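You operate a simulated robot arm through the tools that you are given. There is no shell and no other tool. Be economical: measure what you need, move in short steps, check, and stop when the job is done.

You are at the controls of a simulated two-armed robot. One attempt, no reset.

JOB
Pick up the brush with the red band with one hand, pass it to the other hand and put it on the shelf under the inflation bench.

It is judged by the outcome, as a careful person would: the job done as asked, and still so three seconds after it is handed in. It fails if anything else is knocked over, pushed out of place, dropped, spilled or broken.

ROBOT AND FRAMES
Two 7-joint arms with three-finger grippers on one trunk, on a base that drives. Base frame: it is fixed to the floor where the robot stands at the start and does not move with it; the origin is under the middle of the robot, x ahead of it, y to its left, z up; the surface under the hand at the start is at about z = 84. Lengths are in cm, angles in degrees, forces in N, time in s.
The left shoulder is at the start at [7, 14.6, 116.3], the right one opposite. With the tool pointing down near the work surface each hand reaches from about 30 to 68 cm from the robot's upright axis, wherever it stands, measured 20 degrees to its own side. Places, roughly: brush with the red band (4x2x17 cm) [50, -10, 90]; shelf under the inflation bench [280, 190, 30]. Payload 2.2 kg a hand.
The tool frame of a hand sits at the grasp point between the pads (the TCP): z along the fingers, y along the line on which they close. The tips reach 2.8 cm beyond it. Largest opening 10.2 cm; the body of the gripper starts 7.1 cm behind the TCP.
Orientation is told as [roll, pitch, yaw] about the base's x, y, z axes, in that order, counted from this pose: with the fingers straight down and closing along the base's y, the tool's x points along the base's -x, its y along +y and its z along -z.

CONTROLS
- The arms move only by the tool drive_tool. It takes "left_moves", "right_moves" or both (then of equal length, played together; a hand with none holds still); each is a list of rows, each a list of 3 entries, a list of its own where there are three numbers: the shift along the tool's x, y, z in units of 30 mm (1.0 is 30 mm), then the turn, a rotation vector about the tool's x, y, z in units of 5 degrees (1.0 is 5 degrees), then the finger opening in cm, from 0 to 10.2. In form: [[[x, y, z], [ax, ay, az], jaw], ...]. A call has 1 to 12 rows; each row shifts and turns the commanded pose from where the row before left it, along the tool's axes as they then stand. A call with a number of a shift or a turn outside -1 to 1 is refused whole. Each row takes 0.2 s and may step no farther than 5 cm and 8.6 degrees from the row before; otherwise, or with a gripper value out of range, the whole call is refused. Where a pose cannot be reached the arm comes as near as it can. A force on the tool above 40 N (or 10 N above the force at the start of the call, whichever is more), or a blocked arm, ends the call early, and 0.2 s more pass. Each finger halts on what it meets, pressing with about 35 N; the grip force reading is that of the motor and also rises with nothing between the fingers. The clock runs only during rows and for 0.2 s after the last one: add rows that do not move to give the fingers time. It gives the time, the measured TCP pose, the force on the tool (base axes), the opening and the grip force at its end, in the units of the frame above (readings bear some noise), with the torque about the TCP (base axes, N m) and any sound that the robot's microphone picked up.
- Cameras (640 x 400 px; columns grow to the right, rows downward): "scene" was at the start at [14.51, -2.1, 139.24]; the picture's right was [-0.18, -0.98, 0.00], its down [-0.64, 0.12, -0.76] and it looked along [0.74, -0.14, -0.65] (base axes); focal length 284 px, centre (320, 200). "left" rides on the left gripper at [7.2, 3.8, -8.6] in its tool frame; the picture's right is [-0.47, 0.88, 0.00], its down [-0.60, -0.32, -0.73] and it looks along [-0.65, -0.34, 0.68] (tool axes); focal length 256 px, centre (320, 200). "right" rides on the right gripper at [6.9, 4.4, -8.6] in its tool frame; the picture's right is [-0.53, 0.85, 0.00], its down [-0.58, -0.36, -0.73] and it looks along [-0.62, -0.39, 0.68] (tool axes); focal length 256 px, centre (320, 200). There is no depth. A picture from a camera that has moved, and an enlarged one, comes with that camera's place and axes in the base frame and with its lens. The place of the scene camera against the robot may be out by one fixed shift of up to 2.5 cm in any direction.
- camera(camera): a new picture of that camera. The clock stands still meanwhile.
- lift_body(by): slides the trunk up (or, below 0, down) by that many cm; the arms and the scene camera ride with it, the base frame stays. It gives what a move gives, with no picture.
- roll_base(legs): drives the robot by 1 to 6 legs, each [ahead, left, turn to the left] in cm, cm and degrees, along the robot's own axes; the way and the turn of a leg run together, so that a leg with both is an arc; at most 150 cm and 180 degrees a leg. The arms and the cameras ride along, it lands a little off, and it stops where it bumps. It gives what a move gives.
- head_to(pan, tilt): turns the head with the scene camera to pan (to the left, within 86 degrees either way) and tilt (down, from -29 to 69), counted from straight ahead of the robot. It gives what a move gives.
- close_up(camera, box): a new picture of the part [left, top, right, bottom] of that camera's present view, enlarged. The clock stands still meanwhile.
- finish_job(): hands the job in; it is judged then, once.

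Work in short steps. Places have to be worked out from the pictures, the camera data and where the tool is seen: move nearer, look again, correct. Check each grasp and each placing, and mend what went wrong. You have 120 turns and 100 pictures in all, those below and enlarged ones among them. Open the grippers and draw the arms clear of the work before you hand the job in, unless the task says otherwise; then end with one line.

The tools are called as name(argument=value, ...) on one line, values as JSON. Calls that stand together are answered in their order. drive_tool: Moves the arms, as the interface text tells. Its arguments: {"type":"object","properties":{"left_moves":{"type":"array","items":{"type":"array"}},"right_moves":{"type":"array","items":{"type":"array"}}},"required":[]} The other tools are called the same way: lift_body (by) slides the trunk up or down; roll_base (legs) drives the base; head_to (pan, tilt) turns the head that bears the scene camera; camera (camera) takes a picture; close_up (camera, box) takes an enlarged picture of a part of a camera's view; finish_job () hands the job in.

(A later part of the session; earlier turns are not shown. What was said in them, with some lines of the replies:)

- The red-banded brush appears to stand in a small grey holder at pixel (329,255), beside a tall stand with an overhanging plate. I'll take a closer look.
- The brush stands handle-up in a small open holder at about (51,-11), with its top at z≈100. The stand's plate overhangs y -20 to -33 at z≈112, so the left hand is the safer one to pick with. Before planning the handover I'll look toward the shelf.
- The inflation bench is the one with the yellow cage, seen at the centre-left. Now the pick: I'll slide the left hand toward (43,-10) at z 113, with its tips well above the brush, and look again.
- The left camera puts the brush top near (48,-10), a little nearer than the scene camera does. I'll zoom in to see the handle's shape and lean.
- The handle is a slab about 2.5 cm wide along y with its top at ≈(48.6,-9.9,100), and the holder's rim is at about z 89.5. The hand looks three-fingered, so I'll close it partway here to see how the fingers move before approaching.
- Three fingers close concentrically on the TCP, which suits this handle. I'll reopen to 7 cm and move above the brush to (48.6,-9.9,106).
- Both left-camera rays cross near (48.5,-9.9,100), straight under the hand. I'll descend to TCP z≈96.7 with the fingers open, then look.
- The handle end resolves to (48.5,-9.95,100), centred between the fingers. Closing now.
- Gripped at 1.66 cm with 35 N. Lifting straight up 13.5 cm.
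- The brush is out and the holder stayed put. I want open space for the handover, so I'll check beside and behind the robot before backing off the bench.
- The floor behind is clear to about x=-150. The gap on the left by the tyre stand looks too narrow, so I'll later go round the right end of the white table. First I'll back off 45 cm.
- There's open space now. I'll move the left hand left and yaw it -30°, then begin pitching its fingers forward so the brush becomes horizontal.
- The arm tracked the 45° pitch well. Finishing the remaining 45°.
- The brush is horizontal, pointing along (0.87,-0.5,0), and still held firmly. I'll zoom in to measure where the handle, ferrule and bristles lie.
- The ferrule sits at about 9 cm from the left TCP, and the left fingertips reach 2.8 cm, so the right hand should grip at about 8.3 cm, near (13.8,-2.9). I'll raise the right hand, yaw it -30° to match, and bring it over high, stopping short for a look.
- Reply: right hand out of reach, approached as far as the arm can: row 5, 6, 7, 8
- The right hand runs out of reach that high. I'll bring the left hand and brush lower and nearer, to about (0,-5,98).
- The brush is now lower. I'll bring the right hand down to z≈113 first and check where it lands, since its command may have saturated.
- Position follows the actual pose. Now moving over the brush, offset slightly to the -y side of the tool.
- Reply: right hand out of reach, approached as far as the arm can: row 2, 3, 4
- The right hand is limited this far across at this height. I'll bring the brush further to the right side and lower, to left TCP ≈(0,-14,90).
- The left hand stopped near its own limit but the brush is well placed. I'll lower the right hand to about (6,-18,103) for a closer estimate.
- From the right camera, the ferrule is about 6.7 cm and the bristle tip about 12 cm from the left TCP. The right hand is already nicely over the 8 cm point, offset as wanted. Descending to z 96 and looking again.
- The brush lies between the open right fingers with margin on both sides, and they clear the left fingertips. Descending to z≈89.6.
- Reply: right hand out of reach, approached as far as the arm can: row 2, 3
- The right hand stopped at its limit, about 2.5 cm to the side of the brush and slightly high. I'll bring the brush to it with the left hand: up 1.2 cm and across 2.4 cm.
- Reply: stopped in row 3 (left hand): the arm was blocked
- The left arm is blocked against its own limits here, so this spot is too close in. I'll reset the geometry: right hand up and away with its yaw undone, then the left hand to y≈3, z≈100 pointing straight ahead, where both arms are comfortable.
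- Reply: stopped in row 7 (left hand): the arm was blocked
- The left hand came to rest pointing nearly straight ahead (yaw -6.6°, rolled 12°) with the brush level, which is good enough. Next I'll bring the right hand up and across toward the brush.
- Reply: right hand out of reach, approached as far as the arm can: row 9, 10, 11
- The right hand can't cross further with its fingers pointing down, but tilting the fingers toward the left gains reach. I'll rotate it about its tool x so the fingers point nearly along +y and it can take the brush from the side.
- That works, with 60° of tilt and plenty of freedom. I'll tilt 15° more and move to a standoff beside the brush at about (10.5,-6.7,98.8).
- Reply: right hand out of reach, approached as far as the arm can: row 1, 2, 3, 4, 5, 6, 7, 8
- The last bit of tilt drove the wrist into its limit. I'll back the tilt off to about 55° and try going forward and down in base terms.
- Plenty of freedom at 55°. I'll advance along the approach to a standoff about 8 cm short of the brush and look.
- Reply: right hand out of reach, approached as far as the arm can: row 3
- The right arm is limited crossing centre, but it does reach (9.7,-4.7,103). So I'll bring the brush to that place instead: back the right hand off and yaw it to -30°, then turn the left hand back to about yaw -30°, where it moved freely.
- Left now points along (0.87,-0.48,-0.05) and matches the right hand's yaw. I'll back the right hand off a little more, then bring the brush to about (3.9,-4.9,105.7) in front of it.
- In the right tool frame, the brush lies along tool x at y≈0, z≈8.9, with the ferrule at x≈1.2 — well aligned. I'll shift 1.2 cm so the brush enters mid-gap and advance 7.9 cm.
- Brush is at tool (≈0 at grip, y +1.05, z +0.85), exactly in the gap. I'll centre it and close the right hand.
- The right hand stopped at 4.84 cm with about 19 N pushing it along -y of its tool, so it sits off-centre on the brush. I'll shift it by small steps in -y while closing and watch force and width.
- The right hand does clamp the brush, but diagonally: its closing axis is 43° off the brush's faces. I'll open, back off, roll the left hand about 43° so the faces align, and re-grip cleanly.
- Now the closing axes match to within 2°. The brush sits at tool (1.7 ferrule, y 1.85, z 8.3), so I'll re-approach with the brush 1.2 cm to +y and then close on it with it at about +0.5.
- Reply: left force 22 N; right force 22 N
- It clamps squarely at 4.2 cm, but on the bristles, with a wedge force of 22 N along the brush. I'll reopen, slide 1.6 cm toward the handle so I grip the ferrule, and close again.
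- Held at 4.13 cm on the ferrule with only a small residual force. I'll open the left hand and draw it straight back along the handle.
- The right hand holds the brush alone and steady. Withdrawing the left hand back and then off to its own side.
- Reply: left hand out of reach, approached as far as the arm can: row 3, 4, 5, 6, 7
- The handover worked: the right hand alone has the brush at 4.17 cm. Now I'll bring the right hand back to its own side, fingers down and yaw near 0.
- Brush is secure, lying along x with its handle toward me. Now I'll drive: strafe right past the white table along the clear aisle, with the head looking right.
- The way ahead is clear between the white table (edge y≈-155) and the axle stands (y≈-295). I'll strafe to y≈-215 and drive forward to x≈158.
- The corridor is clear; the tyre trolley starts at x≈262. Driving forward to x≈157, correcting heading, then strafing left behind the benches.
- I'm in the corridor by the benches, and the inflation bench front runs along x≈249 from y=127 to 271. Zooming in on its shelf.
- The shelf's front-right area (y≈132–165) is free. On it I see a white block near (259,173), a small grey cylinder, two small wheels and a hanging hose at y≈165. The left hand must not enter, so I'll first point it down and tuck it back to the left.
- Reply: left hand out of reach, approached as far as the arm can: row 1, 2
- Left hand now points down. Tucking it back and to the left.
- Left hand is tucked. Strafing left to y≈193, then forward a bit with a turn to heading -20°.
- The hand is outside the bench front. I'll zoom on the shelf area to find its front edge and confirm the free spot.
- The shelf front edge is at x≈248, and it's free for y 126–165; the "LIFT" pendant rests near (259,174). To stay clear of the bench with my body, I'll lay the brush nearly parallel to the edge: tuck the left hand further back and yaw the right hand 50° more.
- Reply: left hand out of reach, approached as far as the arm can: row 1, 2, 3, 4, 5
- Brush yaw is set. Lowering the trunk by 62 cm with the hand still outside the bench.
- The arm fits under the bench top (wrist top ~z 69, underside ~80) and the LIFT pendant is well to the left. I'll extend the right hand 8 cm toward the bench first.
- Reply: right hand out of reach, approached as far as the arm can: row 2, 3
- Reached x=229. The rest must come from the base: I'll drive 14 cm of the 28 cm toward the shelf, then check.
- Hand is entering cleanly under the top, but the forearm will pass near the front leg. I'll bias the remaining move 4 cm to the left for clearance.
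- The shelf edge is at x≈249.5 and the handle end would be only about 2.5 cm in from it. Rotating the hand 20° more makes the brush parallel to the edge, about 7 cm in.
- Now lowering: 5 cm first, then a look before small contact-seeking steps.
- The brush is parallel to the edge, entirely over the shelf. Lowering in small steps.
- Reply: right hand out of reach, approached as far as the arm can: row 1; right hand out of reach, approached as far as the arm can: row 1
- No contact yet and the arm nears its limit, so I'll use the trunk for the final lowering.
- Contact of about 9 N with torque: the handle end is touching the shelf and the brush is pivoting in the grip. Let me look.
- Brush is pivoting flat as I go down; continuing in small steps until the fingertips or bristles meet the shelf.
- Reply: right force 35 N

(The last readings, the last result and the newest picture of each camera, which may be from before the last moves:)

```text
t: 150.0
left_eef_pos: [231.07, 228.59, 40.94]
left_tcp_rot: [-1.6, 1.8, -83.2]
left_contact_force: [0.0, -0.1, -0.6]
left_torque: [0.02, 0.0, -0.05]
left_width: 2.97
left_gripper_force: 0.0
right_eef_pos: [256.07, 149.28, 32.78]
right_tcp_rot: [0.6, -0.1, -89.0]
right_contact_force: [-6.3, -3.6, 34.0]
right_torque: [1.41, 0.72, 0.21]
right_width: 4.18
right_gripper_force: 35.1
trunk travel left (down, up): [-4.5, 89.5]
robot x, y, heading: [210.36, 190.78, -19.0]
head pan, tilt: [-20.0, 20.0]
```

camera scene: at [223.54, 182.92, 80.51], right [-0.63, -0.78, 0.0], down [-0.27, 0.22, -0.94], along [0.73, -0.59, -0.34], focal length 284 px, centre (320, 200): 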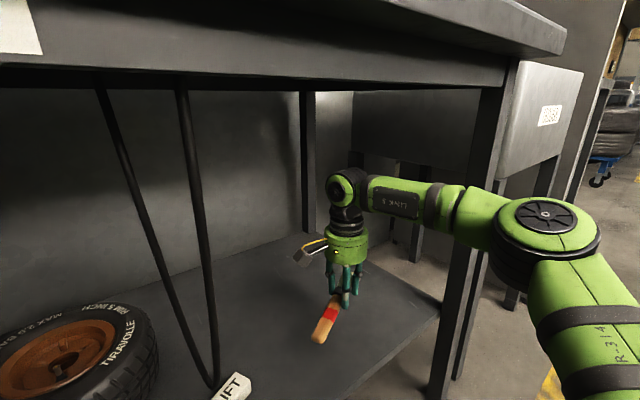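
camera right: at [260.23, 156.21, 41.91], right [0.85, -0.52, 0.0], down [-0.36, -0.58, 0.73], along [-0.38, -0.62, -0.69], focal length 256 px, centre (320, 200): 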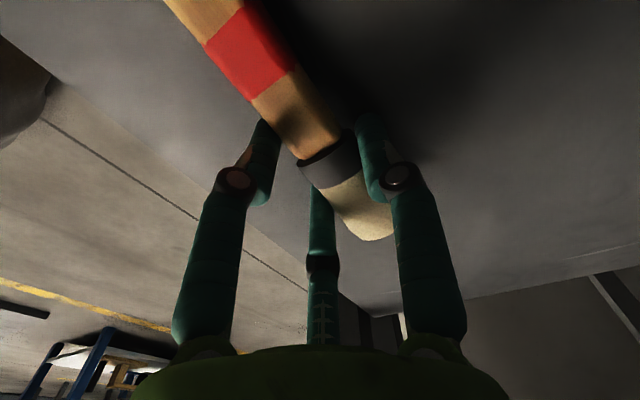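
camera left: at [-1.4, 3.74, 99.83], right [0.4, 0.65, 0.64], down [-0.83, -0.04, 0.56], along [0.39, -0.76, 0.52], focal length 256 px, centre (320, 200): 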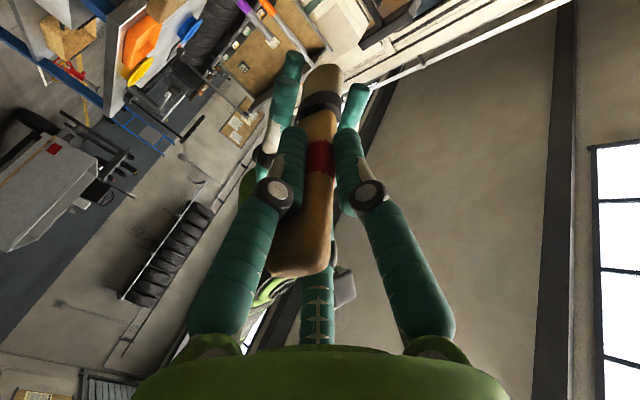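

Fingertips are now on the shelf (34 N, shelf at z≈30). I'll ease up 0.5 cm and open the fingers.

lift_body(by=0.5)

drive_tool(right_moves=[[[0, 0, 0], [0, 0, 0], 4.6], [[0, 0, 0], [0, 0, 0], 5.2], [[0, 0, 0], [0, 0, 0], 6.5], [[0, 0, 0], [0, 0, 0], 8], [[0, 0, 0], [0, 0, 0], 8]])

close_up(camera="scene", box=[260, 220, 420, 360])

camera(camera="right")

```text
t: 150.5
left_eef_pos: [231.03, 228.54, 41.46]
left_tcp_rot: [-1.8, 1.9, -83.2]
left_contact_force: [0.0, -0.3, -0.6]
left_torque: [-0.01, 0.0, 0.0]
left_width: 3.01
left_gripper_force: 0.0
right_eef_pos: [255.88, 149.27, 32.59]
right_tcp_rot: [0.5, -0.1, -89.1]
right_contact_force: [0.2, -0.8, 17.8]
right_torque: [0.47, 0.29, -0.17]
right_width: 4.17
right_gripper_force: 34.9
trunk travel left (down, up): [-5.0, 89.0]
robot x, y, heading: [210.43, 191.18, -19.0]
head pan, tilt: [-20.0, 20.0]
```

```text
t: 151.7
left_eef_pos: [231.11, 228.52, 41.39]
left_tcp_rot: [-1.8, 2.1, -83.2]
left_contact_force: [-0.5, -0.1, 0.5]
left_torque: [0.0, 0.02, -0.02]
left_width: 2.96
left_gripper_force: 0.1
right_eef_pos: [255.97, 149.2, 32.64]
right_tcp_rot: [0.2, 0.1, -89.1]
right_contact_force: [0.2, 0.5, -0.6]
right_torque: [-0.04, 0.0, -0.02]
right_width: 8.01
right_gripper_force: 0.0
trunk travel left (down, up): [-5.0, 89.0]
robot x, y, heading: [210.55, 191.27, -19.2]
head pan, tilt: [-20.0, 20.0]
```

```text
2.86 times, centred on (340, 290) of scene
camera zoom: at [223.54, 182.92, 77.51], right [-0.63, -0.78, 0.0], down [-0.27, 0.22, -0.94], along [0.73, -0.59, -0.34], focal length 812 px, centre (263, -57)
```

zoom: 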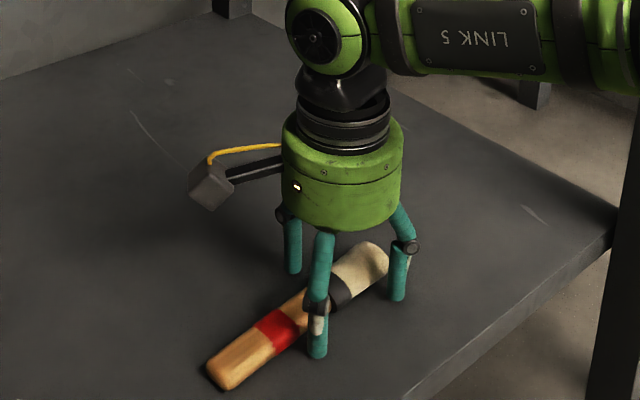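

```text
15 pictures are left
camera right: at [260.22, 156.19, 41.11], right [0.85, -0.52, 0.0], down [-0.36, -0.58, 0.73], along [-0.38, -0.62, -0.68], focal length 256 px, centre (320, 200)
```

right: 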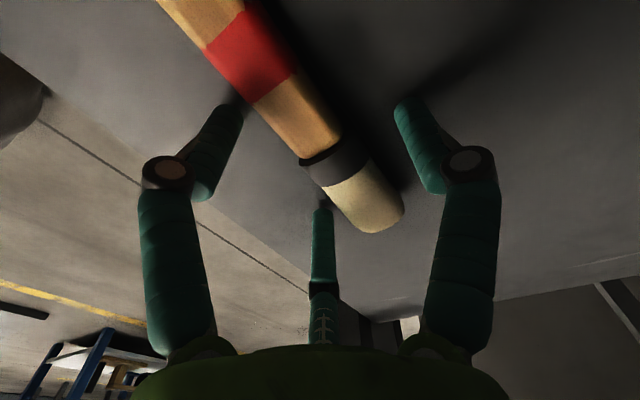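

The brush lies free on the shelf, clear of the fingers. Raising the hand 9 cm with the trunk, then backing out the way I came.

lift_body(by=9.5)

roll_base(legs=[[-11.9, -8.3, 0], [-14, -5.2, 0]])

camera(camera="scene")

```text
t: 153.0
left_eef_pos: [231.25, 228.44, 50.91]
left_tcp_rot: [-1.8, 1.9, -83.3]
left_contact_force: [0.4, 0.1, -0.3]
left_torque: [0.0, -0.01, 0.0]
left_width: 3.01
left_gripper_force: 0.1
right_eef_pos: [256.1, 149.17, 42.05]
right_tcp_rot: [0.2, 0.2, -89.1]
right_contact_force: [0.7, -0.3, 0.2]
right_torque: [-0.01, -0.01, 0.0]
right_width: 8.0
right_gripper_force: 0.1
trunk travel left (down, up): [-14.5, 79.5]
robot x, y, heading: [210.66, 191.4, -19.1]
head pan, tilt: [-20.0, 20.0]
```

```text
t: 155.3
left_eef_pos: [202.38, 224.31, 50.99]
left_tcp_rot: [-1.8, 1.9, -83.1]
left_contact_force: [1.0, -0.4, -0.1]
left_torque: [0.0, 0.05, 0.03]
left_width: 3.0
left_gripper_force: 0.1
right_eef_pos: [227.34, 144.95, 42.02]
right_tcp_rot: [0.3, 0.2, -89.0]
right_contact_force: [0.1, 0.3, -0.2]
right_torque: [-0.02, 0.0, 0.0]
right_width: 8.01
right_gripper_force: 0.0
trunk travel left (down, up): [-14.5, 79.5]
robot x, y, heading: [181.51, 186.67, -18.8]
head pan, tilt: [-20.0, 20.0]
```

```text
14 pictures are left
camera scene: at [194.81, 178.75, 87.01], right [-0.63, -0.78, 0.0], down [-0.27, 0.22, -0.94], along [0.73, -0.59, -0.34], focal length 284 px, centre (320, 200)
```

scene: 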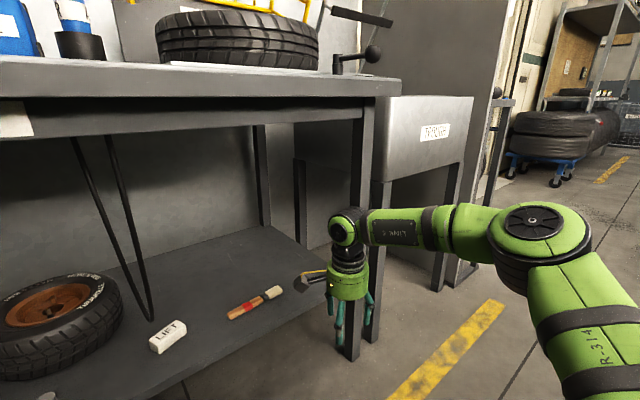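

The brush rests on the shelf, nothing around it has moved, and both hands are empty and clear of the bench. Handing in.

finish_job()

```text
The job is handed in.
```

The brush with the red band was picked up with the left hand, passed to the right, and now lies on the shelf under the inflation bench; both hands are empty and clear, and I saw nothing else moved.
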